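You operate a simulated robot arm through the tools that you are given. There is no shell and no other tool. Be economical: measure what you need, move in short steps, check, and stop when the job is done.

Carry out the task below with a simulated robot arm. There is one attempt and no reset: what you move stays moved.

## Task
Put the white clip on top of the gauge. Take the green bulb and leave it on top of the blue hand pad. Take the grey cloth from the top of the wooden bench and leave it on the low shelf of the cart. Close the battery lid. Switch the brake lever off. Fetch the silver panel from the lower shelf of the panel rack and set it on the blue panel on the table. Take the yellow cloth on the top of the large blue panel and put it away on the top of the steel bench. Pull the glue drawer open. Any order will do. Set down upright: green bulb. The brake lever goes to its stop.
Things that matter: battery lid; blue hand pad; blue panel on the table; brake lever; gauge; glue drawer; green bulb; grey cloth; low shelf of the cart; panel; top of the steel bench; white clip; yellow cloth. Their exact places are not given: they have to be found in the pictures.

Only the result counts: the job must be done as asked and must still hold three seconds after the hand-in. Knocking over, shifting, dropping, spilling or breaking anything else fails it. Lids that push on must go on centred and level and be pressed home; caps that screw on are set level and turned clockwise until they are tight. Flat cloth is picked up by pressing the open fingertips on it (5 to 10 N) and closing them slowly along it; thin cloth reads only 2 to 8 mm in the jaws.

## Robot
A 7-joint arm with a fingered hand on a trunk, on a base that drives. Base frame: it is fixed to the floor where the robot stands at the start and does not move with it; the origin is under the middle of the robot, x ahead of it, y to its left, z up. Readings come in m, degrees, newtons and seconds.
With the tool pointing down near the work surface it reaches from about 0.3 to 0.7 m from the robot's upright axis, wherever it stands. Its first joint turns from -166.0 to 166.0 degrees. Places, roughly: battery lid [-0.9, -6.3, 0.9]; blue hand pad (6x5x5 cm) [0.6, -0.1, 0.9]; blue panel on the table [-1.6, -6.6, 0.9]; brake lever [-0.1, -6.3, 1]; gauge [-4, 1.25, 1]; glue drawer [-2.9, -6.6, 0.8]; green bulb (4x4x6 cm) [0.5, -0.5, 0.9]; grey cloth (8x6x4 cm) [0.8, -0.5, 0.9]; low shelf of the cart [-1.9, -3.4, 0.4]; panel [0.75, -6.5, 0.75]; top of the steel bench [-4.6, -3.9, 0.9]; white clip (4x3x4 cm) [0.5, 0, 0.9]; yellow cloth (8x6x4 cm) [-0.3, -4.9, 0.9]. Payload 4 kg.
The TCP is the grasp point between the finger pads, 0.026 m short of the fingertips. In the tool frame z runs along the fingers and y along their closing line. Largest opening 0.148 m; the body of the gripper starts 0.073 m behind the TCP. The gripper is a hand of 3 fingers: y runs from the thumb to the fingers, the wrist lies at [0, 0, -0.239] in the tool frame, and closing takes about 1.5 s.
Orientation is told as [roll, pitch, yaw] about the base's x, y, z axes, in that order, counted from this pose: with the fingers straight down and closing along the base's y, the tool's x points along the base's -x, its y along +y and its z along -z.

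## Interface
- The arm moves only by the tool apply_moves. Its argument "rows" is a list of rows, each a list of 7 numbers: the shift along the base's x, y, z in m, then the turn, a rotation vector about the base's x, y, z in degrees, then the finger opening in m, from 0 to 0.148. In form: [[x, y, z, ax, ay, az, grip], ...]. A call has 1 to 8 rows; each row shifts and turns the commanded pose from where the row before left it. A row lasts 0.2 s, in which the tool goes at most 0.05 m and 8.6 degrees; a call with a longer step from one row to the next is refused whole, and so is a gripper value outside its range. Where a pose cannot be reached the arm comes as near as it can. A force on the tool above 40 N (or 10 N above the force at the start of the call, whichever is more), or a blocked arm, ends the call early, and 0.2 s more pass. Each finger travels about 0.072 m/s and halts on what it meets, pressing with about 22 N; the grip force reading is that of the motor and also rises with nothing between the fingers. The clock runs only during rows and for 0.2 s after the last one: add rows that do not move to give the fingers time. The reply holds the time, the measured pose of the TCP, the force on the tool along the base axes, the opening and the grip force, in the units named above and with some noise, with the torque about the TCP (base axes, N m) and any sound that the robot's microphone picked up.
- Cameras (640 x 400 px; columns grow to the right, rows downward): "scene" is now at [0.0061, 0.1097, 1.5526]; the picture's right is [-0.52, -0.85, 0.00], its down [-0.62, 0.38, -0.69] and it looks along [0.59, -0.36, -0.73] (base axes); focal length 256 px, centre (320, 200). "wrist" rides on the gripper at [0.068, -0.039, -0.09] in the tool frame; the picture's right is [0.50, 0.87, 0.00], its down [-0.66, 0.38, -0.65] and it looks along [-0.57, 0.33, 0.76] (tool axes); focal length 222 px, centre (320, 200).
- snapshot(camera): a new picture of that camera. The clock stands still meanwhile.
- slide_trunk(by): slides the trunk up (or, below 0, down) by that many m; the arm and the scene camera ride with it, the base frame stays. It gives what a move gives, with no picture.
- base_move(legs): drives the robot by 1 to 6 legs, each [ahead, left, turn to the left] in m, m and degrees, along the robot's own axes; the way and the turn of a leg run together, so that a leg with both is an arc; at most 1.5 m and 180 degrees a leg. The arm and the cameras ride along, it lands a little off, and it stops where it bumps. It gives what a move gives.
- hand_shape(shape): the hand has 3 fingers and takes this shape, open, in about a second: jaw (thumb against the fingers, like two jaws); tri (thumb and two fingers); tip (a fingertip pinch); poke (one finger out to press); point (the index stretched); flat (the hand flat); cup (the hand cupped); fist (a fist). The gripper value then closes the fingers along that shape, each until it touches; the sizes above hold for jaw. It gives what a move gives, with no picture.
- turn_head(pan, tilt): turns the head with the scene camera to pan (to the left, within 155 degrees either way) and tilt (down, from -29 to 69), counted from straight ahead of the robot. It gives what a move gives.
- pixel_to_xyz(camera, pixels): for up to 12 pixels [column, row] of the newest picture of that camera ("zoom" is the newest enlarged one), the place [x, y, z] in the base frame of the surface seen there, good to about 0.002 m. The clock stands still meanwhile.
- close_up(camera, box): a new picture of the part [left, top, right, bottom] of that camera's present view, enlarged. The clock stands still meanwhile.
- hand_in(): hands the job in; it is judged then, once.

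Keep the steps short. Do not move on a guess: measure, check each grasp and each placing, and mend mistakes. In all there are 131 turns and 152 pictures (those below and enlarged ones count). Leave the gripper open and the arm clear of the work at the hand-in unless told otherwise, and finish with a single line.

The tools are called after ">>>" as a command line: name --pt "numbers of a row" for each row, then --argument value for the rest, lists and objects as JSON in quotes. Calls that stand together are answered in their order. apply_moves: Moves the arm, as the interface text tells. Its arguments: {"type":"object","properties":{"rows":{"type":"array","items":{"type":"array","items":{"type":"number"}}}},"required":["rows"]} The other tools are called the same way: slide_trunk (by) slides the trunk up or down; hand_shape (shape) gives the hand a shape; base_move (legs) drives the base; turn_head (pan, tilt) turns the head that bears the scene camera; snapshot (camera) takes a picture; pixel_to_xyz (camera, pixels) gives the place of the surface under pixels of a picture; close_up (camera, box) takes an enlarged picture of a part of a camera's view; hand_in () hands the job in.

At the start:

```text
time_s: 0.0
position: [0.3734, -0.1337, 1.2181]
ee_rot: [0.0, 0.0, 0.0]
contact_force: [-0.3, -0.8, 0.1]
wrist_torque: [0.06, 0.0, -0.01]
finger_gap: 0.148
finger_force: 0.0
shape: jaw
trunk travel left (down, up): [-0.525, 0.065]
robot x, y, heading: [0.0033, 0.001, 0.1]
head pan, tilt: [-31.5, 46.6]
```

scene: 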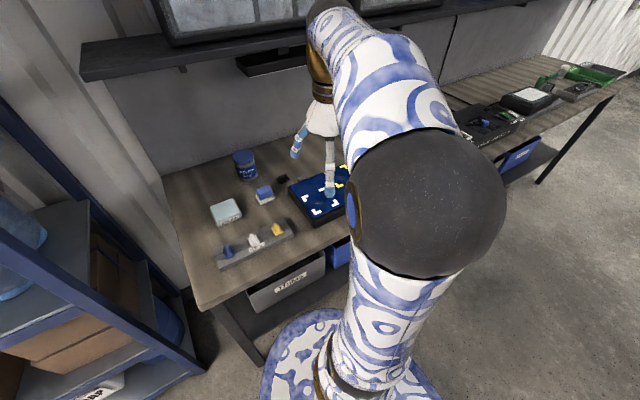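
wrist: 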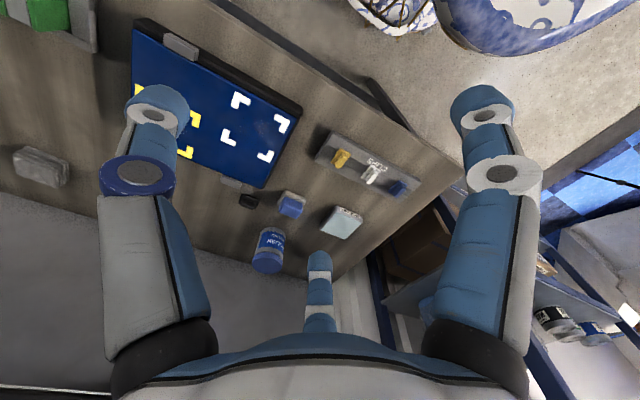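

I start by looking closer at the table with the clips and to the right where the bulb and grey cloth should be.

>>> close_up --camera "scene" --box '[160, 120, 380, 300]'

>>> close_up --camera "scene" --box '[420, 40, 640, 200]'

>>> close_up --camera "wrist" --box '[0, 0, 460, 290]'

```text
2.22 times, centred on (270, 210) of scene
```

zoom: 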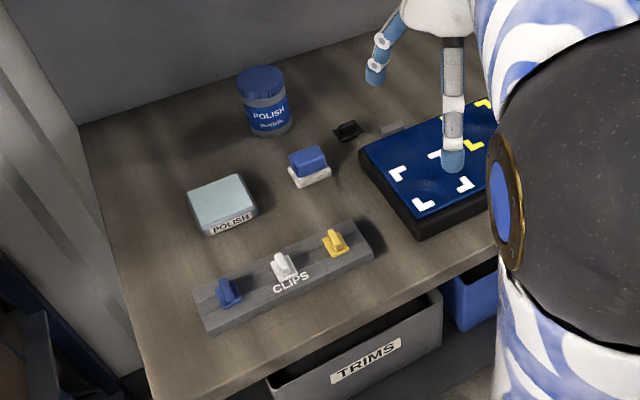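

```text
2.50 times, centred on (530, 120) of scene
```

zoom: 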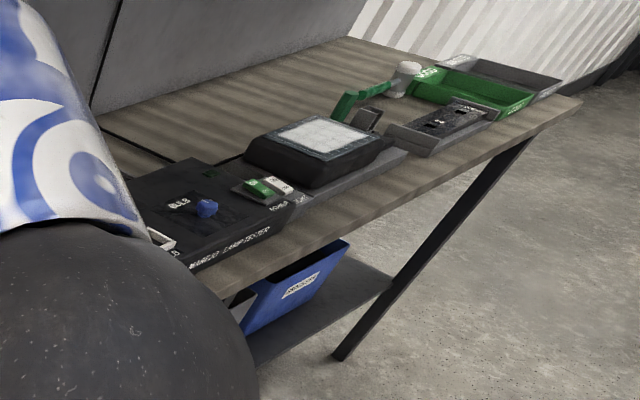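

```text
1.38 times, centred on (230, 145) of wrist
```

zoom: 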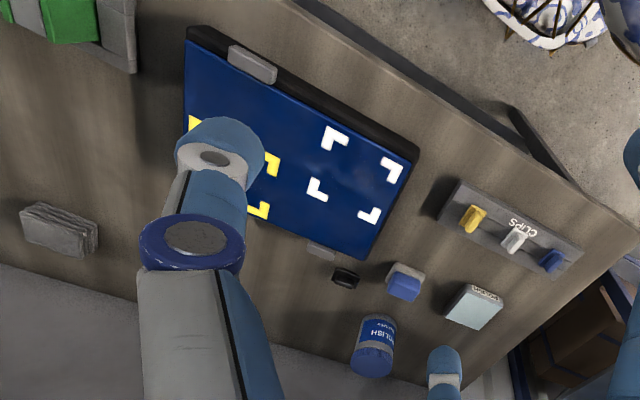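

Clips rack, blue pad, and (at far left) a grey folded cloth and a green thing show. I measure them in the wrist close-up.

>>> pixel_to_xyz --camera "zoom" --pixels '[[515, 238], [472, 215], [550, 260], [405, 287], [402, 268], [58, 222], [40, 228], [90, 235], [70, 15], [20, 5], [345, 278], [450, 200]]'

>>> turn_head --pan -50 --tilt 50

>>> snapshot --camera "scene"

```text
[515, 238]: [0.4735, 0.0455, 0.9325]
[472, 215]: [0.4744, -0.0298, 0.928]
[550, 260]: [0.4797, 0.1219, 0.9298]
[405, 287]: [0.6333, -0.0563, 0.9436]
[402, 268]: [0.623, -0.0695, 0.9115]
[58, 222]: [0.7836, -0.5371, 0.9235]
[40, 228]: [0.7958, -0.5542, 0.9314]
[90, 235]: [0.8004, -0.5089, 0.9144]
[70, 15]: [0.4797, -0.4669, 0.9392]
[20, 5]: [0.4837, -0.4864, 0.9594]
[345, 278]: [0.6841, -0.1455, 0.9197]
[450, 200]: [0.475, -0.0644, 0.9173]
```

```text
time_s: 0.8
position: [0.3725, -0.1336, 1.2179]
ee_rot: [0.1, 0.0, -0.1]
contact_force: [0.1, -0.6, 0.4]
wrist_torque: [-0.03, -0.02, 0.0]
finger_gap: 0.1477
finger_force: 0.0
shape: jaw
trunk travel left (down, up): [-0.525, 0.065]
robot x, y, heading: [0.0017, -0.0008, -0.3]
head pan, tilt: [-50.0, 50.0]
```

```text
146 pictures are left
```

scene: 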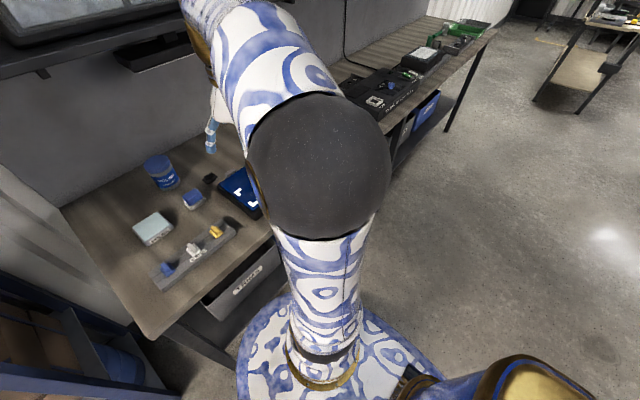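

I move the hand rightwards to look at the bulb.

>>> apply_moves --pt "0 -0.05 0 0 0 0 0.148" --pt "0 -0.05 0 0 0 0 0.148" --pt "0 -0.05 0 0 0 0 0.148" --pt "0 -0.05 0 0 0 0 0.148" --pt "0 -0.05 0 0 0 0 0.148" --pt "0 -0.05 0 0 0 0 0.148" --pt "0 -0.05 0 0 0 0 0.148"

>>> snapshot --camera "wrist"

>>> snapshot --camera "scene"

```text
time_s: 2.4
position: [0.3713, -0.4529, 1.2165]
ee_rot: [0.0, 0.0, 0.0]
contact_force: [0.3, -0.4, 0.6]
wrist_torque: [-0.05, 0.01, 0.0]
finger_gap: 0.1478
finger_force: 0.1
shape: jaw
out of reach, approached as far as the arm can: row 7
trunk travel left (down, up): [-0.525, 0.065]
robot x, y, heading: [0.003, 0.0008, 0.1]
head pan, tilt: [-50.0, 50.0]
```

```text
145 pictures are left
```

wrist: 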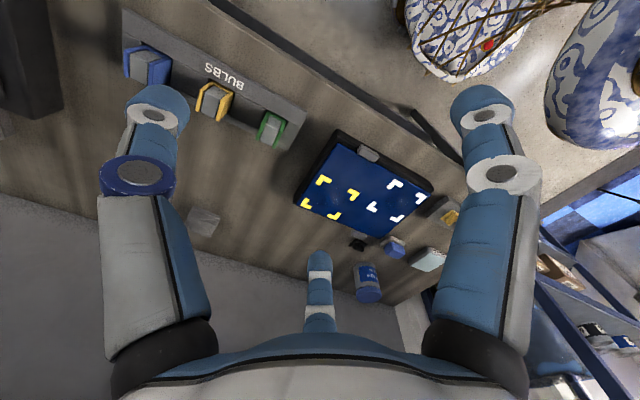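

```text
144 pictures are left
```

scene: 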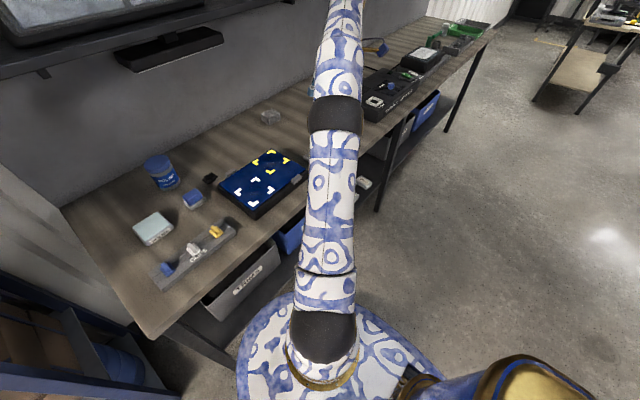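

The bulbs rack holds blue, yellow and green. I enlarge to see the green bulb and the cloth.

>>> close_up --camera "wrist" --box '[100, 0, 320, 140]'

>>> pixel_to_xyz --camera "zoom" --pixels '[[500, 365], [470, 360], [510, 345], [495, 335], [460, 350], [530, 375], [480, 390], [340, 280], [545, 345], [420, 260]]'

>>> pixel_to_xyz --camera "wrist" --pixels '[[200, 222], [190, 215], [218, 222], [205, 210], [196, 234], [394, 247], [396, 240], [390, 252], [230, 235], [440, 195]]'

```text
2.86 times, centred on (210, 70) of wrist
```

zoom: 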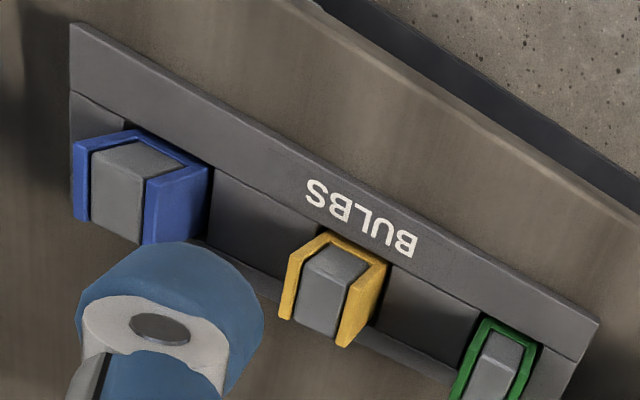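

```text
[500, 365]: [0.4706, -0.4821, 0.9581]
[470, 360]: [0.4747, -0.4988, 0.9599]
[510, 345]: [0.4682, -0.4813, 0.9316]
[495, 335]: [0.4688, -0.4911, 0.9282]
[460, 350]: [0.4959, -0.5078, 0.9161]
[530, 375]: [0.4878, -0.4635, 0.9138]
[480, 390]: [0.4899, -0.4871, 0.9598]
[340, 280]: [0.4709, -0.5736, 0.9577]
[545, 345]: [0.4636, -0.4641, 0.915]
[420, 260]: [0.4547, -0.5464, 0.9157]
```

```text
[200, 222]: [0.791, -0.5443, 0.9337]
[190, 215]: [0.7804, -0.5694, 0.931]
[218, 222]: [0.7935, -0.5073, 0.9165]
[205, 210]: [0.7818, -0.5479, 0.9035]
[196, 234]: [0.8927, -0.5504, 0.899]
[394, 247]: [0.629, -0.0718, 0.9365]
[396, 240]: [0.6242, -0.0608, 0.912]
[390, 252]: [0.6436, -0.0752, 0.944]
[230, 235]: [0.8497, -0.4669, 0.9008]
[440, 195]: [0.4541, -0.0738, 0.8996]
```

I shift the base right by 0.3 m so the bulb and pad both come comfortably into reach.

>>> base_move --legs '[[0, -0.3, 0]]'

```text
time_s: 4.5
position: [0.373, -0.7569, 1.2153]
ee_rot: [-0.1, 0.0, -0.1]
contact_force: [-0.4, 0.4, -0.4]
wrist_torque: [0.01, 0.0, -0.02]
finger_gap: 0.1477
finger_force: 0.0
shape: jaw
trunk travel left (down, up): [-0.525, 0.065]
robot x, y, heading: [0.0007, -0.3005, -0.1]
head pan, tilt: [-50.0, 50.0]
```

Next the hand goes over the green bulb at z≈1.08, opening 0.08.

>>> apply_moves --pt "0.01 0.045 0 0 0 0 0.13" --pt "0.02 0.045 0 0 0 0 0.11" --pt "0.02 0.045 -0.01 0 0 0 0.1" --pt "0.02 0.045 -0.02 0 0 0 0.09" --pt "0.02 0.045 -0.03 0 0 0 0.08" --pt "0.02 0.045 -0.03 0 0 0 0.08" --pt "0 0 -0.045 0 0 0 0.08"

>>> snapshot --camera "wrist"

```text
refused: row 3 steps farther than a row can; nothing moved
```

```text
142 pictures are left
```

wrist: 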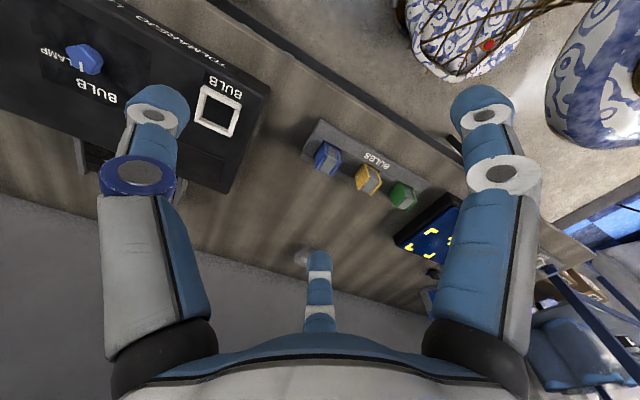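

Same move, with smaller steps.

>>> apply_moves --pt "0.01 0.045 0 0 0 0 0.13" --pt "0.02 0.045 0 0 0 0 0.11" --pt "0.02 0.045 0 0 0 0 0.1" --pt "0.02 0.045 0 0 0 0 0.09" --pt "0.02 0.045 0 0 0 0 0.08" --pt "0.02 0.045 0 0 0 0 0.08" --pt "0 0 -0.048 0 0 0 0.08" --pt "0 0 -0.048 0 0 0 0.08"

>>> close_up --camera "wrist" --box '[160, 100, 480, 300]'

```text
time_s: 6.3
position: [0.481, -0.486, 1.1207]
ee_rot: [0.0, 0.0, -0.1]
contact_force: [-0.2, -0.8, 0.3]
wrist_torque: [0.01, -0.04, 0.0]
finger_gap: 0.0804
finger_force: 0.0
shape: jaw
trunk travel left (down, up): [-0.525, 0.065]
robot x, y, heading: [-0.0041, -0.3034, -0.2]
head pan, tilt: [-50.0, 50.0]
```

```text
2.00 times, centred on (320, 200) of wrist
```

zoom: 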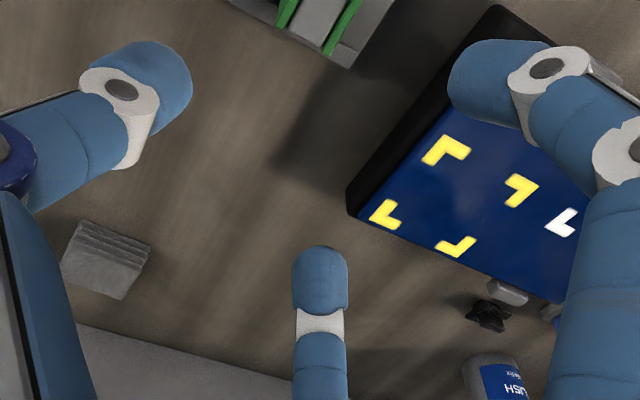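

The fingers look spread ±4 cm sideways; I test how they close on air before using them on a 4 cm item.

>>> apply_moves --pt "0 0 0 0 0 0 0.06" --pt "0 0 0 0 0 0 0.04" --pt "0 0 0 0 0 0 0.03" --pt "0 0 0 0 0 0 0.03" --pt "0 0 0 0 0 0 0.03" --pt "0 0 0 0 0 0 0.03"

>>> snapshot --camera "wrist"

>>> hand_shape --shape "tip"

>>> snapshot --camera "wrist"

```text
time_s: 7.7
position: [0.4813, -0.4863, 1.1218]
ee_rot: [0.0, 0.1, 0.0]
contact_force: [0.4, 0.3, -0.4]
wrist_torque: [0.0, 0.04, 0.0]
finger_gap: 0.0303
finger_force: 0.1
shape: jaw
trunk travel left (down, up): [-0.525, 0.065]
robot x, y, heading: [0.0018, -0.3032, -0.1]
head pan, tilt: [-50.0, 50.0]
```

```text
140 pictures are left
```

wrist: 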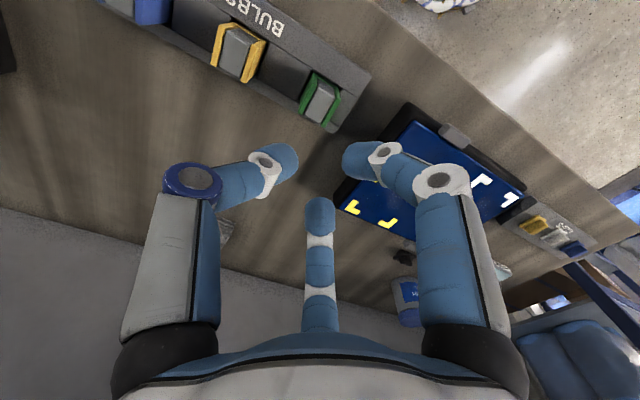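

```text
time_s: 8.6
position: [0.48, -0.4857, 1.1197]
ee_rot: [0.0, 0.0, -0.1]
contact_force: [-0.1, -1.3, -0.7]
wrist_torque: [0.0, 0.03, -0.01]
finger_gap: 0.148
finger_force: 0.1
shape: tip
trunk travel left (down, up): [-0.525, 0.065]
robot x, y, heading: [-0.0004, -0.3028, -0.2]
head pan, tilt: [-50.0, 50.0]
```

```text
139 pictures are left
```

wrist: 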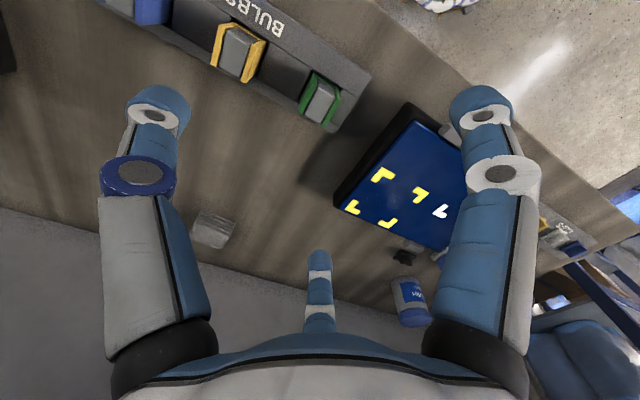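

The fingers converge to the centre, fine for compact items. From this view I measure the green bulb.

>>> hand_shape --shape "jaw"

>>> close_up --camera "wrist" --box '[190, 0, 390, 125]'

>>> pixel_to_xyz --camera "wrist" --pixels '[[321, 100], [313, 96], [330, 97], [308, 110], [322, 122], [312, 74], [338, 93], [253, 67], [236, 50], [322, 110]]'

```text
time_s: 9.5
position: [0.4806, -0.4867, 1.1208]
ee_rot: [0.0, -0.1, -0.1]
contact_force: [-0.2, 0.0, 0.1]
wrist_torque: [0.03, 0.02, -0.01]
finger_gap: 0.1478
finger_force: 0.0
shape: jaw
trunk travel left (down, up): [-0.525, 0.065]
robot x, y, heading: [-0.0004, -0.3067, -0.3]
head pan, tilt: [-50.0, 50.0]
```

```text
3.20 times, centred on (290, 62) of wrist
```

zoom: 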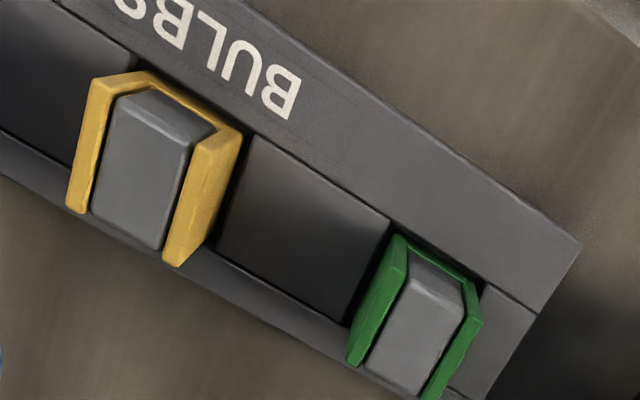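

```text
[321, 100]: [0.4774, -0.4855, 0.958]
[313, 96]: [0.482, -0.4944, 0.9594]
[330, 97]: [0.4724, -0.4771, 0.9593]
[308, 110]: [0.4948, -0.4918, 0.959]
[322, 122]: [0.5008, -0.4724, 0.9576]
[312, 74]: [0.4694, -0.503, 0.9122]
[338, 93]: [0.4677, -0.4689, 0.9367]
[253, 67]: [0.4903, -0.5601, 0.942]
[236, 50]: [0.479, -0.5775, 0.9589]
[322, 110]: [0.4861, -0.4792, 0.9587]
```

The bulb centre is about (0.484, -0.486), top at 0.959. I descend to z≈0.946 with opening 0.07.

>>> apply_moves --pt "0.003 0 0 0 0 0 0.12" --pt "0 0 0 0 0 0 0.09" --pt "0 0 -0.03 0 0 0 0.07" --pt "0 0 -0.04 0 0 0 0.07" --pt "0 0 -0.04 0 0 0 0.07" --pt "0 0 -0.04 0 0 0 0.07" --pt "0 0 -0.025 0 0 0 0.07"

>>> snapshot --camera "wrist"

```text
time_s: 11.1
position: [0.4848, -0.4861, 0.9452]
ee_rot: [0.0, -0.1, -0.1]
contact_force: [0.6, -0.4, 0.5]
wrist_torque: [0.0, 0.02, -0.02]
finger_gap: 0.0701
finger_force: 0.0
shape: jaw
trunk travel left (down, up): [-0.525, 0.065]
robot x, y, heading: [0.0059, -0.2992, -0.1]
head pan, tilt: [-50.0, 50.0]
```

```text
137 pictures are left
```

wrist: 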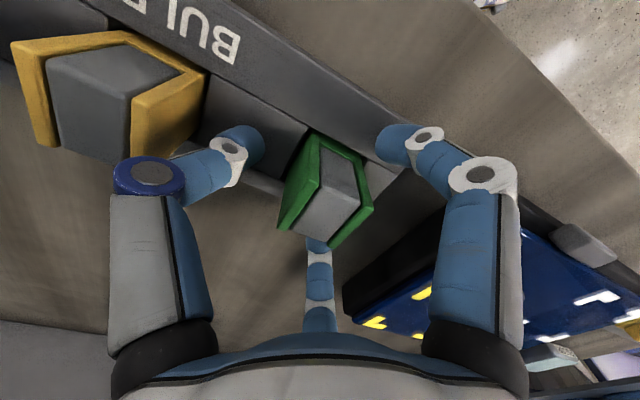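

Well centred around the green bulb. I close slowly.

>>> apply_moves --pt "0 0 0 0 0 0 0.05" --pt "0 0 0 0 0 0 0.04" --pt "0 0 0 0 0 0 0.03" --pt "0 0 0 0 0 0 0.02" --pt "0 0 0 0 0 0 0.02" --pt "0 0 0 0 0 0 0.02"

>>> snapshot --camera "wrist"

```text
time_s: 12.5
position: [0.4851, -0.4862, 0.946]
ee_rot: [0.0, 0.0, -0.1]
contact_force: [-0.1, -0.5, -0.4]
wrist_torque: [0.0, -0.02, -0.04]
finger_gap: 0.0327
finger_force: 21.9
shape: jaw
trunk travel left (down, up): [-0.525, 0.065]
robot x, y, heading: [-0.0004, -0.3025, 0.1]
head pan, tilt: [-50.0, 50.0]
```

```text
136 pictures are left
```

wrist: 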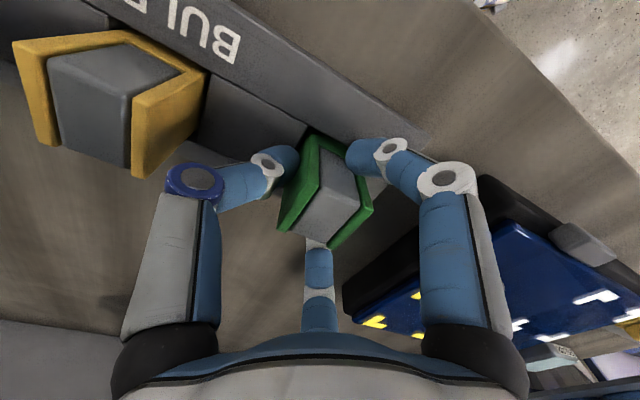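

Held (gap 33 mm). I lift straight up and drive back left 0.28 m.

>>> apply_moves --pt "0 0 0.03 0 0 0 0.02" --pt "0 0 0.04 0 0 0 0.02" --pt "0 0 0.045 0 0 0 0.02" --pt "0 0 0.045 0 0 0 0.02" --pt "0 0 0.04 0 0 0 0.02"

>>> base_move --legs '[[0, 0.3, 0]]'

>>> snapshot --camera "wrist"

>>> close_up --camera "scene" --box '[100, 120, 340, 270]'

```text
time_s: 13.7
position: [0.4836, -0.4859, 1.1438]
ee_rot: [-0.1, 0.0, -0.1]
contact_force: [-0.4, 0.0, -0.9]
wrist_torque: [0.0, 0.03, -0.04]
finger_gap: 0.0322
finger_force: 22.0
shape: jaw
trunk travel left (down, up): [-0.525, 0.065]
robot x, y, heading: [-0.0012, -0.3045, -0.1]
head pan, tilt: [-50.0, 50.0]
```

```text
time_s: 15.7
position: [0.4853, -0.1852, 1.143]
ee_rot: [0.0, 0.1, 0.3]
contact_force: [0.1, -0.3, -0.5]
wrist_torque: [-0.04, 0.0, 0.01]
finger_gap: 0.0323
finger_force: 22.0
shape: jaw
trunk travel left (down, up): [-0.525, 0.065]
robot x, y, heading: [-0.0012, -0.0026, 0.1]
head pan, tilt: [-50.0, 50.0]
```

```text
135 pictures are left
```

wrist: 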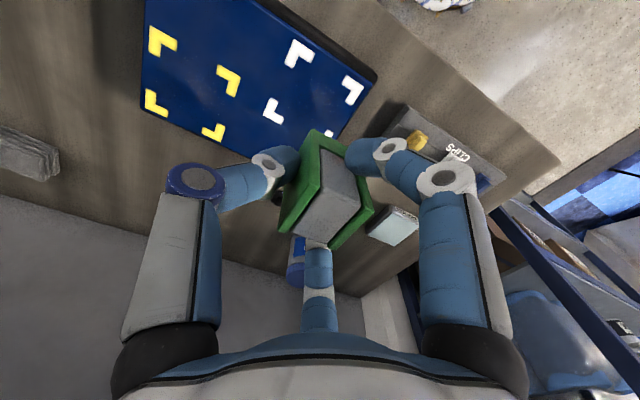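

```text
2.67 times, centred on (220, 195) of scene
```

zoom: 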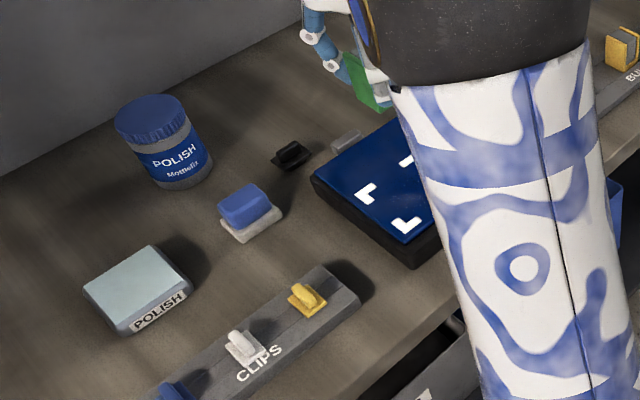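

I measure the pad's blue top corners (zoom about 240,203).

>>> pixel_to_xyz --camera "zoom" --pixels '[[222, 207], [248, 188], [268, 200], [238, 220], [245, 205], [255, 222], [245, 240], [282, 212], [300, 300], [240, 350], [245, 338], [232, 343]]'

>>> close_up --camera "scene" --box '[165, 170, 229, 210]'

```text
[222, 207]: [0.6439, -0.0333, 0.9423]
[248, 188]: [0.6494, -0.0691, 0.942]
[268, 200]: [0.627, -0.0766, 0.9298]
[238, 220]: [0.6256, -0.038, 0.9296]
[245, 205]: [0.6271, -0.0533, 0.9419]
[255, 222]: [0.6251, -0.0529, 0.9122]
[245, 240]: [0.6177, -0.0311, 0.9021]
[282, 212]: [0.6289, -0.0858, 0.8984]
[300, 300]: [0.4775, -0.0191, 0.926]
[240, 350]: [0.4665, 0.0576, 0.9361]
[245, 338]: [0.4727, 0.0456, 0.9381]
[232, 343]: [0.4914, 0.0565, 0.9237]
```

```text
10.00 times, centred on (197, 190) of scene
```

zoom: 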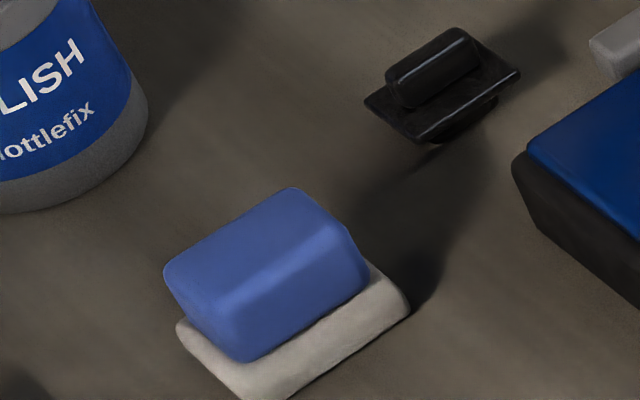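

>>> pixel_to_xyz --camera "zoom" --pixels '[[170, 272], [290, 195], [340, 225], [240, 315], [220, 250], [260, 260], [300, 215], [240, 290], [330, 250], [280, 205], [180, 262], [300, 270]]'

```text
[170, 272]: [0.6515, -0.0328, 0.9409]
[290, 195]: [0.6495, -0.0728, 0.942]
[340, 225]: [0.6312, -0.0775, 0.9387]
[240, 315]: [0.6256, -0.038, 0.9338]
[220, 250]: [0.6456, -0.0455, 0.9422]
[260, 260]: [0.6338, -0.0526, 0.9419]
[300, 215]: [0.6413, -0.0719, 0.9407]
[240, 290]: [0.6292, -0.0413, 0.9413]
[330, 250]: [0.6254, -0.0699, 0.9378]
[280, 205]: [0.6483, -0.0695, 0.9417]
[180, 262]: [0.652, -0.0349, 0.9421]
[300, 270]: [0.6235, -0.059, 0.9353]
```

Pad top: centre ≈ (0.641, -0.055), z 0.942. I carry the bulb over it and lower to just above.

>>> apply_moves --pt "0.035 0.03 0 0 0 0 0.02" --pt "0.035 0.03 0 0 0 0 0.02" --pt "0.035 0.03 0 0 0 0 0.02" --pt "0.035 0.03 0 0 0 0 0.02" --pt "0.016 0.01 -0.03 0 0 0 0.02" --pt "0 0 -0.045 0 0 0 0.02" --pt "0 0 -0.045 0 0 0 0.02" --pt "0 0 -0.015 0 0 0 0.02"

>>> close_up --camera "scene" --box '[130, 100, 290, 200]'

>>> snapshot --camera "wrist"

```text
time_s: 17.5
position: [0.641, -0.0546, 1.0059]
ee_rot: [0.0, 0.1, 0.2]
contact_force: [0.3, -0.4, -0.6]
wrist_torque: [-0.02, -0.01, -0.01]
finger_gap: 0.032
finger_force: 22.3
shape: jaw
trunk travel left (down, up): [-0.525, 0.065]
robot x, y, heading: [0.0011, -0.0017, -0.1]
head pan, tilt: [-50.0, 50.0]
```

```text
4.00 times, centred on (210, 150) of scene
```

zoom: 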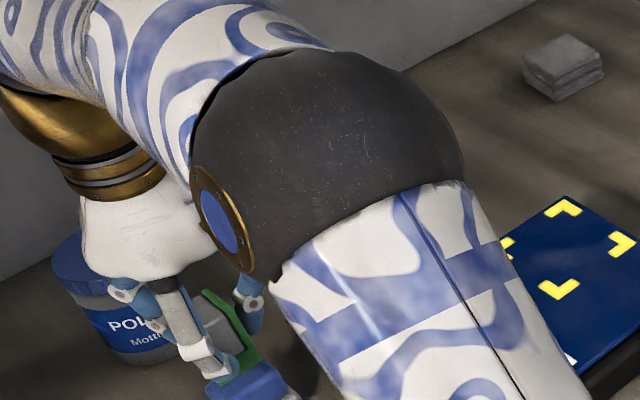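

```text
131 pictures are left
```

wrist: 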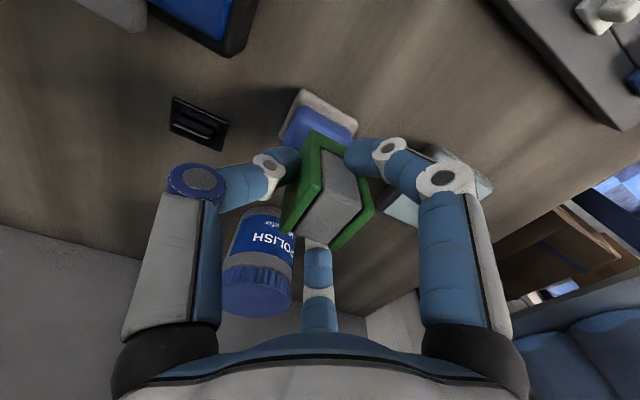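

Lowering to contact in small steps; also checking the jar's place.

>>> pixel_to_xyz --camera "wrist" --pixels '[[255, 290], [270, 230], [290, 290], [405, 205]]'

>>> apply_moves --pt "0 0 -0.008 0 0 0 0.02" --pt "0 0 -0.005 0 0 0 0.02" --pt "0 0 -0.003 0 0 0 0.02"

```text
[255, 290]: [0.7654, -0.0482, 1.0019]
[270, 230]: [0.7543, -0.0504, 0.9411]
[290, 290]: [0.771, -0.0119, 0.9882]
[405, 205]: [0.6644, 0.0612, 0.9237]
```

```text
time_s: 18.3
position: [0.6402, -0.0562, 0.9921]
ee_rot: [0.0, -0.1, 0.2]
contact_force: [-0.9, 0.0, -0.6]
wrist_torque: [-0.02, -0.04, 0.01]
finger_gap: 0.0316
finger_force: 21.7
shape: jaw
trunk travel left (down, up): [-0.525, 0.065]
robot x, y, heading: [-0.0034, -0.0035, 0.2]
head pan, tilt: [-50.0, 50.0]
```

>>> apply_moves --pt "0 0 -0.002 0 0 0 0.02" --pt "0 0 -0.002 0 0 0 0.02"

```text
time_s: 18.9
position: [0.6389, -0.0567, 0.988]
ee_rot: [0.0, -0.1, 0.2]
contact_force: [-0.2, -0.8, -0.7]
wrist_torque: [0.0, -0.03, -0.01]
finger_gap: 0.0317
finger_force: 22.1
shape: jaw
trunk travel left (down, up): [-0.525, 0.065]
robot x, y, heading: [-0.0001, -0.004, 0.2]
head pan, tilt: [-50.0, 50.0]
```

No contact yet; continue lower.

>>> apply_moves --pt "0.001 0.001 -0.002 0 0 0 0.02" --pt "0 0 -0.002 0 0 0 0.02" --pt "0 0 -0.001 0 0 0 0.02"

>>> close_up --camera "wrist" --box '[240, 80, 400, 260]'

```text
time_s: 19.7
position: [0.6406, -0.0541, 0.9841]
ee_rot: [0.1, -0.1, 0.2]
contact_force: [0.0, -0.2, 11.1]
wrist_torque: [0.03, 0.08, 0.01]
finger_gap: 0.0321
finger_force: 22.0
shape: jaw
trunk travel left (down, up): [-0.525, 0.065]
robot x, y, heading: [-0.0013, -0.0027, 0.1]
head pan, tilt: [-50.0, 50.0]
```

```text
2.22 times, centred on (320, 170) of wrist
```

zoom: 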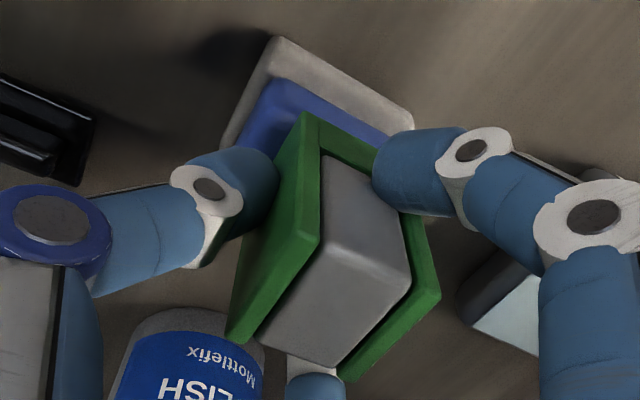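

Contact at 11 N. I check how the bulb's foot sits on the pad.

>>> pixel_to_xyz --camera "zoom" --pixels '[[303, 108], [303, 122], [280, 150], [270, 90], [350, 125], [350, 140], [310, 165], [330, 170], [300, 330], [365, 350], [235, 340], [255, 140]]'

```text
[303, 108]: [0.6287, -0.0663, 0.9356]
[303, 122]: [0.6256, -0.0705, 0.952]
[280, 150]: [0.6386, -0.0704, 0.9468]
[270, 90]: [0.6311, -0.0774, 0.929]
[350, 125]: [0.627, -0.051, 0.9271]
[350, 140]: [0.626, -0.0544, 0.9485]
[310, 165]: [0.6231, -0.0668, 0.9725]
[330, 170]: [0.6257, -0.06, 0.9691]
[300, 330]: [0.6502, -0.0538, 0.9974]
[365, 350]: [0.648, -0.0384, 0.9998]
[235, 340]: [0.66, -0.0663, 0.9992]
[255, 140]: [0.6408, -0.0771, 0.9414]
```

The bulb's foot spans x 0.626–0.66, y -0.070 to -0.038: well centred on the pad. I release, then rise.

>>> apply_moves --pt "0 0 0.001 0 0 0 0.035" --pt "0 0 0 0 0 0 0.045" --pt "0 0 0 0 0 0 0.06" --pt "0 0 0 0 0 0 0.065" --pt "0 0 0.03 0 0 0 0.065" --pt "0 0 0.045 0 0 0 0.065" --pt "0 0 0.045 0 0 0 0.065" --pt "0 0 0.04 0 0 0 0.065"

>>> apply_moves --pt "-0.04 0.02 0 0 0 0 0.07" --pt "-0.045 0.02 0 0 0 0 0.07" --pt "-0.045 0.02 0 0 0 0 0.07" --pt "-0.038 0.02 0 0 0 0 0.07" --pt "0 0.02 -0.03 0 0 0 0.07"

>>> snapshot --camera "wrist"

```text
time_s: 21.5
position: [0.6387, -0.0547, 1.1429]
ee_rot: [0.0, 0.0, 0.3]
contact_force: [0.0, -0.7, -0.3]
wrist_torque: [-0.02, 0.0, 0.01]
finger_gap: 0.0646
finger_force: 0.1
shape: jaw
trunk travel left (down, up): [-0.525, 0.065]
robot x, y, heading: [0.0014, -0.0051, 0.3]
head pan, tilt: [-50.0, 50.0]
```

```text
time_s: 22.7
position: [0.4737, 0.0472, 1.1147]
ee_rot: [0.1, 0.0, 0.2]
contact_force: [-0.2, -0.2, -0.5]
wrist_torque: [0.0, 0.02, 0.02]
finger_gap: 0.0695
finger_force: 0.1
shape: jaw
trunk travel left (down, up): [-0.525, 0.065]
robot x, y, heading: [-0.0027, -0.0028, 0.0]
head pan, tilt: [-50.0, 50.0]
```

```text
129 pictures are left
```

wrist: 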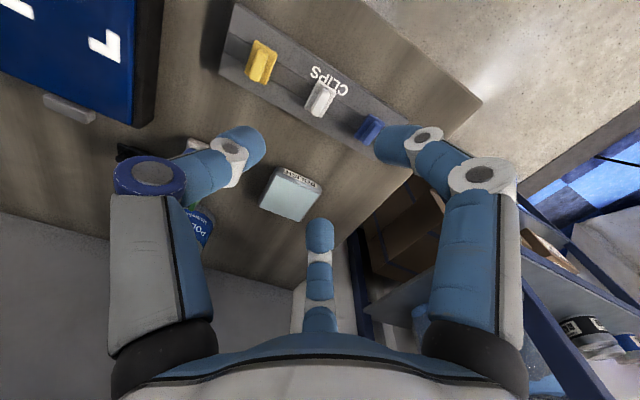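

I measure the white clip (about 320,98) and check the bulb's standing in the scene camera.

>>> close_up --camera "wrist" --box '[280, 60, 376, 120]'

>>> pixel_to_xyz --camera "wrist" --pixels '[[320, 98], [325, 85], [318, 108], [308, 113], [333, 92], [345, 105], [310, 95], [295, 90]]'

>>> snapshot --camera "scene"

```text
6.67 times, centred on (328, 90) of wrist
```

zoom: 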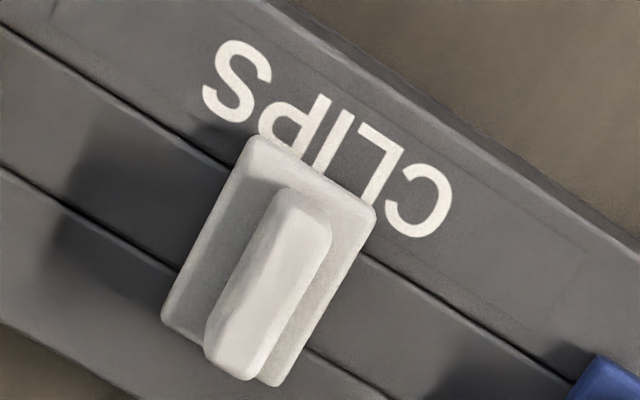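

```text
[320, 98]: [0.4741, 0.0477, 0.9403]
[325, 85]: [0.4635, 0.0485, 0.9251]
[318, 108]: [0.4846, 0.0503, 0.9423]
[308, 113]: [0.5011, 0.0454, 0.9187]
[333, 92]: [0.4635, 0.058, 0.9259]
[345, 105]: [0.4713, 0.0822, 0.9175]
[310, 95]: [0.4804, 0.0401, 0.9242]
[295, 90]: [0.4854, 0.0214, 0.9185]
```

```text
127 pictures are left
```

scene: 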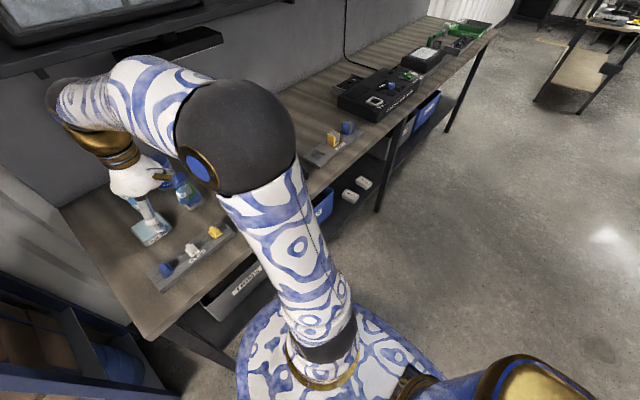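

Clip ridge centre ≈ (0.480, 0.0485), ridge z 0.925–0.942. I descend to TCP 0.953 with opening 0.05 and look.

>>> apply_moves --pt "0.006 0.001 -0.03 0 0 0 0.06" --pt "0 0 -0.045 0 0 0 0.05" --pt "0 0 -0.045 0 0 0 0.05" --pt "0 0 -0.03 0 0 0 0.05" --pt "0 0 -0.011 0 0 0 0.05"

>>> close_up --camera "wrist" --box '[200, 100, 440, 250]'

```text
time_s: 23.9
position: [0.4775, 0.0469, 0.9526]
ee_rot: [0.0, 0.0, 0.1]
contact_force: [0.1, 1.1, -0.4]
wrist_torque: [-0.03, 0.0, 0.02]
finger_gap: 0.0502
finger_force: 0.1
shape: jaw
trunk travel left (down, up): [-0.525, 0.065]
robot x, y, heading: [-0.0022, -0.0078, 0.1]
head pan, tilt: [-50.0, 50.0]
```

```text
2.67 times, centred on (320, 175) of wrist
```

zoom: 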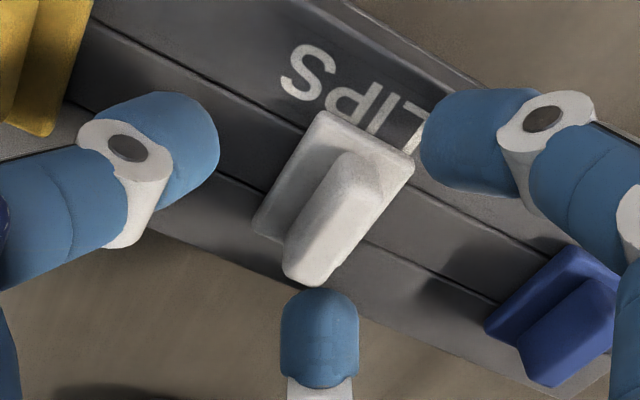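

Centred. I close.

>>> apply_moves --pt "0.002 0.001 0 0 0 0 0.04" --pt "0 0 0 0 0 0 0.03" --pt "0 0 0 0 0 0 0.02" --pt "0 0 0 0 0 0 0.01" --pt "0 0 0 0 0 0 0.0" --pt "0 0 0 0 0 0 0.0"

>>> close_up --camera "wrist" --box '[200, 100, 440, 250]'

```text
time_s: 25.3
position: [0.4808, 0.05, 0.9527]
ee_rot: [0.0, -0.2, 0.4]
contact_force: [1.3, 8.6, 12.9]
wrist_torque: [0.55, -0.04, 0.0]
finger_gap: 0.016
finger_force: 22.0
shape: jaw
trunk travel left (down, up): [-0.525, 0.065]
robot x, y, heading: [0.0041, -0.0038, 0.3]
head pan, tilt: [-50.0, 50.0]
```

```text
2.67 times, centred on (320, 175) of wrist
```

zoom: 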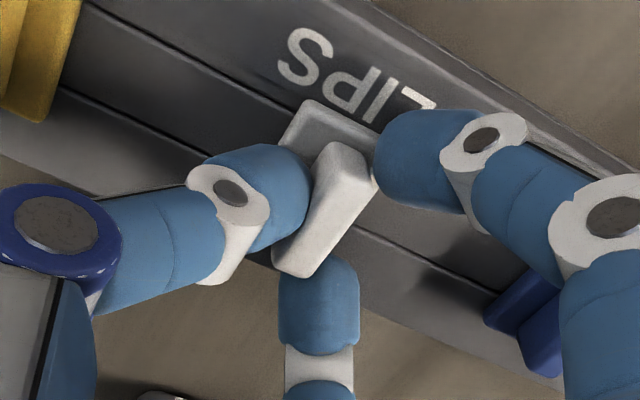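

Gripped (16 mm). I lift gently and look.

>>> apply_moves --pt "0 0 0.01 0 0 0 0.0" --pt "0 0 0.02 0 0 0 0.0" --pt "0 0 0.04 0 0 0 0.0" --pt "0 0 0.045 0 0 0 0.0" --pt "0 0 0.045 0 0 0 0.0"

>>> close_up --camera "wrist" --box '[200, 100, 440, 250]'

```text
time_s: 26.5
position: [0.4797, 0.0469, 1.112]
ee_rot: [0.0, 0.0, 0.2]
contact_force: [-0.6, -0.6, -0.4]
wrist_torque: [0.02, 0.01, 0.0]
finger_gap: 0.014
finger_force: 22.1
shape: jaw
trunk travel left (down, up): [-0.525, 0.065]
robot x, y, heading: [-0.0017, -0.0042, 0.2]
head pan, tilt: [-50.0, 50.0]
```

```text
2.67 times, centred on (320, 175) of wrist
```

zoom: 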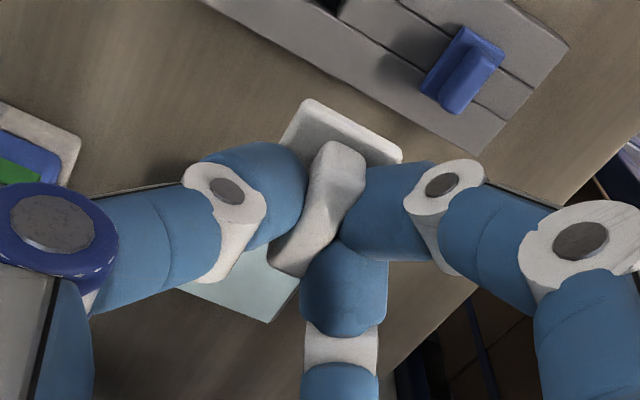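

Clip held. Before driving, I look left and behind with the head.

>>> turn_head --pan 150 --tilt 20

>>> snapshot --camera "scene"

>>> turn_head --pan -150 --tilt 20

>>> snapshot --camera "scene"

```text
time_s: 29.4
position: [0.4811, 0.0459, 1.1115]
ee_rot: [0.0, 0.0, 0.3]
contact_force: [-0.5, -0.5, 0.9]
wrist_torque: [0.02, -0.02, 0.02]
finger_gap: 0.0139
finger_force: 22.1
shape: jaw
trunk travel left (down, up): [-0.525, 0.065]
robot x, y, heading: [0.0014, -0.0022, 0.2]
head pan, tilt: [150.0, 20.0]
```

```text
123 pictures are left
```

scene: 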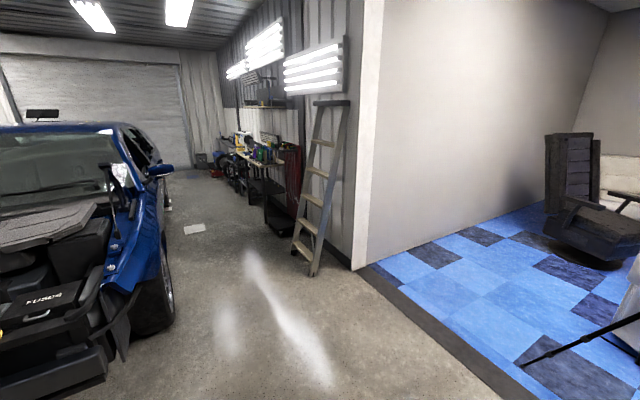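

```text
time_s: 33.5
position: [0.4793, 0.0461, 1.112]
ee_rot: [0.0, 0.0, 0.2]
contact_force: [0.1, -0.5, 0.4]
wrist_torque: [-0.01, 0.05, -0.02]
finger_gap: 0.014
finger_force: 21.9
shape: jaw
trunk travel left (down, up): [-0.525, 0.065]
robot x, y, heading: [0.0017, -0.0091, 0.0]
head pan, tilt: [-150.0, 20.0]
```

```text
122 pictures are left
```

scene: 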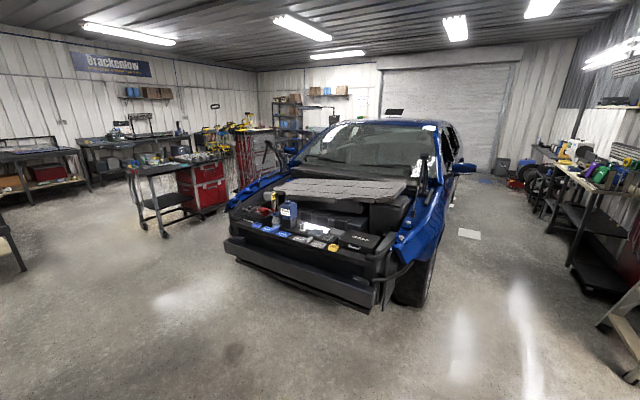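

I measure the corridor: car side, bench edge, ladder, floor mat.

>>> pixel_to_xyz --camera "scene" --pixels '[[412, 300], [432, 270], [470, 172], [470, 233], [575, 262], [545, 190], [600, 325], [590, 178], [300, 280], [240, 250], [570, 155], [160, 230]]'

>>> close_up --camera "scene" --box '[500, 110, 640, 200]'

```text
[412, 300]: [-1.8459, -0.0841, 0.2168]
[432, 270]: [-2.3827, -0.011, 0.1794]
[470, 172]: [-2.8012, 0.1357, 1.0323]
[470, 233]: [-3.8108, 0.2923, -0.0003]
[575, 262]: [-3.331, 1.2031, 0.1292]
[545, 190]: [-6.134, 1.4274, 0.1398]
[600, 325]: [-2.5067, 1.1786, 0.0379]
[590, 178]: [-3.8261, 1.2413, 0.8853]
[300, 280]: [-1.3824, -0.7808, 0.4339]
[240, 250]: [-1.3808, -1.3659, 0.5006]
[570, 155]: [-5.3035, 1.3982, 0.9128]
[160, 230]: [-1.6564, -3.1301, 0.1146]
```

```text
4.44 times, centred on (570, 155) of scene
```

zoom: 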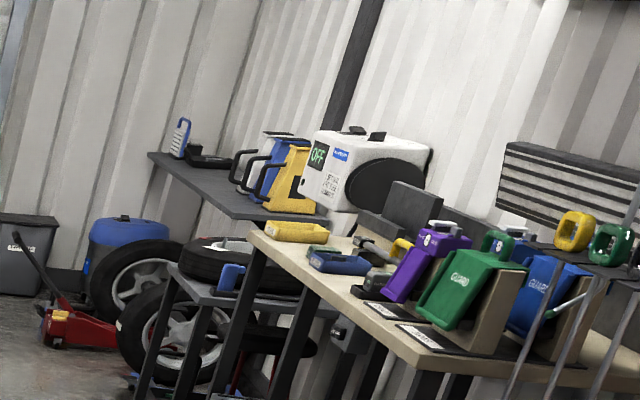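

The corridor runs along y≈0.6 between car (y<0.15) and benches (y>1.15). I back off, turn around and drive there, with the clip held.

>>> base_move --legs '[[-0.6, 0, 0], [0, 0, 180], [0.5, -0.58, 0], [1.4, 0, 0]]'

>>> turn_head --pan -35 --tilt 30

>>> snapshot --camera "scene"

```text
time_s: 54.5
position: [-2.9769, 0.4218, 1.1109]
ee_rot: [0.0, 0.0, -178.0]
contact_force: [-0.8, -0.2, 0.2]
wrist_torque: [0.0, -0.03, 0.03]
finger_gap: 0.0142
finger_force: 22.2
shape: jaw
trunk travel left (down, up): [-0.525, 0.065]
robot x, y, heading: [-2.4979, 0.4879, -177.9]
head pan, tilt: [-150.0, 20.0]
```

```text
time_s: 56.5
position: [-2.9775, 0.4228, 1.1115]
ee_rot: [0.0, 0.0, -178.0]
contact_force: [-0.4, 0.0, -0.6]
wrist_torque: [0.01, 0.02, -0.01]
finger_gap: 0.0138
finger_force: 22.2
shape: jaw
trunk travel left (down, up): [-0.525, 0.065]
robot x, y, heading: [-2.4962, 0.4874, -178.1]
head pan, tilt: [-35.0, 30.0]
```

```text
120 pictures are left
```

scene: 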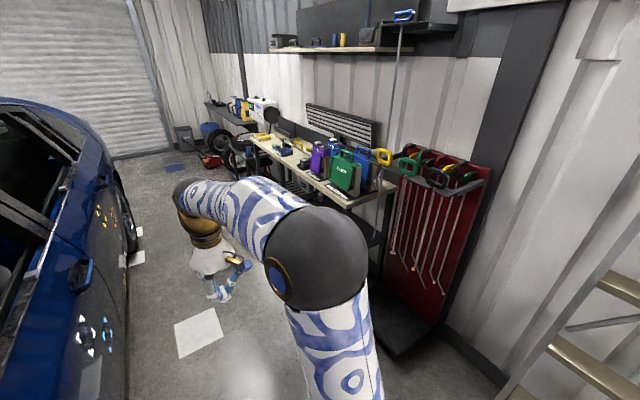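

Continue down the corridor, then turn to face the bench (+y).

>>> base_move --legs '[[1.45, -0.05, 0], [0, 0, -92]]'

>>> turn_head --pan -25 --tilt 35

>>> snapshot --camera "scene"

>>> snapshot --camera "wrist"

```text
time_s: 67.5
position: [-4.0104, 0.9604, 1.1113]
ee_rot: [0.0, 0.0, 91.5]
contact_force: [0.7, 0.2, 0.0]
wrist_torque: [-0.01, 0.0, -0.01]
finger_gap: 0.0138
finger_force: 21.8
shape: jaw
trunk travel left (down, up): [-0.525, 0.065]
robot x, y, heading: [-3.9493, 0.4763, 91.2]
head pan, tilt: [-35.0, 30.0]
```

```text
time_s: 68.3
position: [-4.0102, 0.9593, 1.1122]
ee_rot: [0.0, 0.0, 91.4]
contact_force: [0.0, 0.2, -0.6]
wrist_torque: [0.03, -0.01, -0.03]
finger_gap: 0.0137
finger_force: 21.9
shape: jaw
trunk travel left (down, up): [-0.525, 0.065]
robot x, y, heading: [-3.9483, 0.4795, 91.6]
head pan, tilt: [-25.0, 35.0]
```

```text
119 pictures are left
```

scene: 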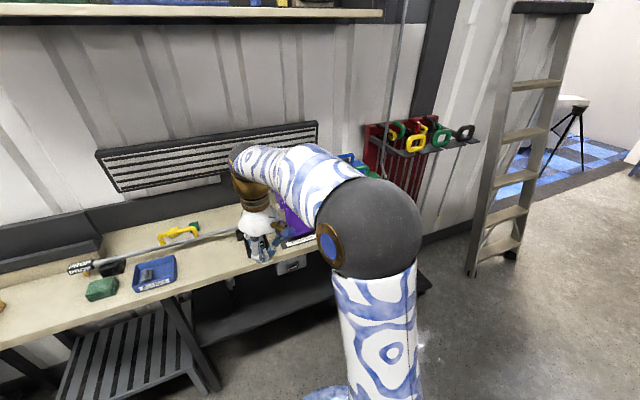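

```text
118 pictures are left
```

wrist: 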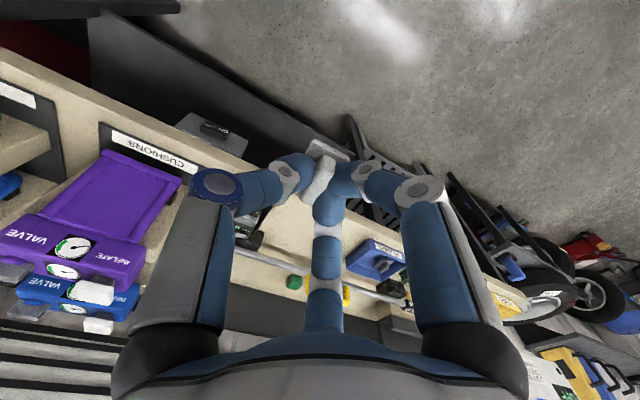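

Purple and blue cushions with dials are at the left of the wrist view. I enlarge and measure.

>>> close_up --camera "wrist" --box '[0, 130, 256, 360]'

>>> close_up --camera "scene" --box '[40, 200, 320, 320]'

>>> pixel_to_xyz --camera "wrist" --pixels '[[72, 248], [65, 270], [20, 240], [120, 205], [95, 292], [70, 297], [370, 260], [295, 283], [345, 293], [280, 210]]'

```text
1.74 times, centred on (128, 245) of wrist
```

zoom: 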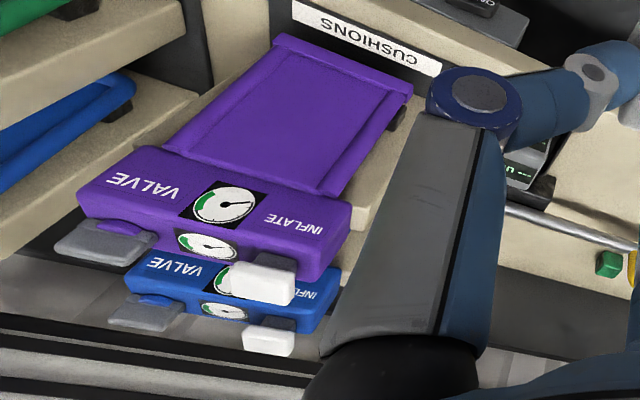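

```text
2.29 times, centred on (180, 260) of scene
```

zoom: 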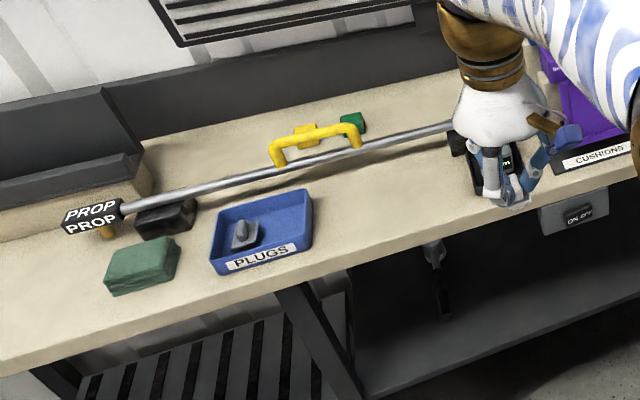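

```text
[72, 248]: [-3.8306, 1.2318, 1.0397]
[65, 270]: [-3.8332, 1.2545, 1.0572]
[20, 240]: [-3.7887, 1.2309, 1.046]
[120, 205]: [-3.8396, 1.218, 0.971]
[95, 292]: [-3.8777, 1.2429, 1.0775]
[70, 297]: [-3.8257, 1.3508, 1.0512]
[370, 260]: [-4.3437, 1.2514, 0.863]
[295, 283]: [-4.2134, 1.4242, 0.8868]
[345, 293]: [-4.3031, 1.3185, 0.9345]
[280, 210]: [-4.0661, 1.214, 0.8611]
```

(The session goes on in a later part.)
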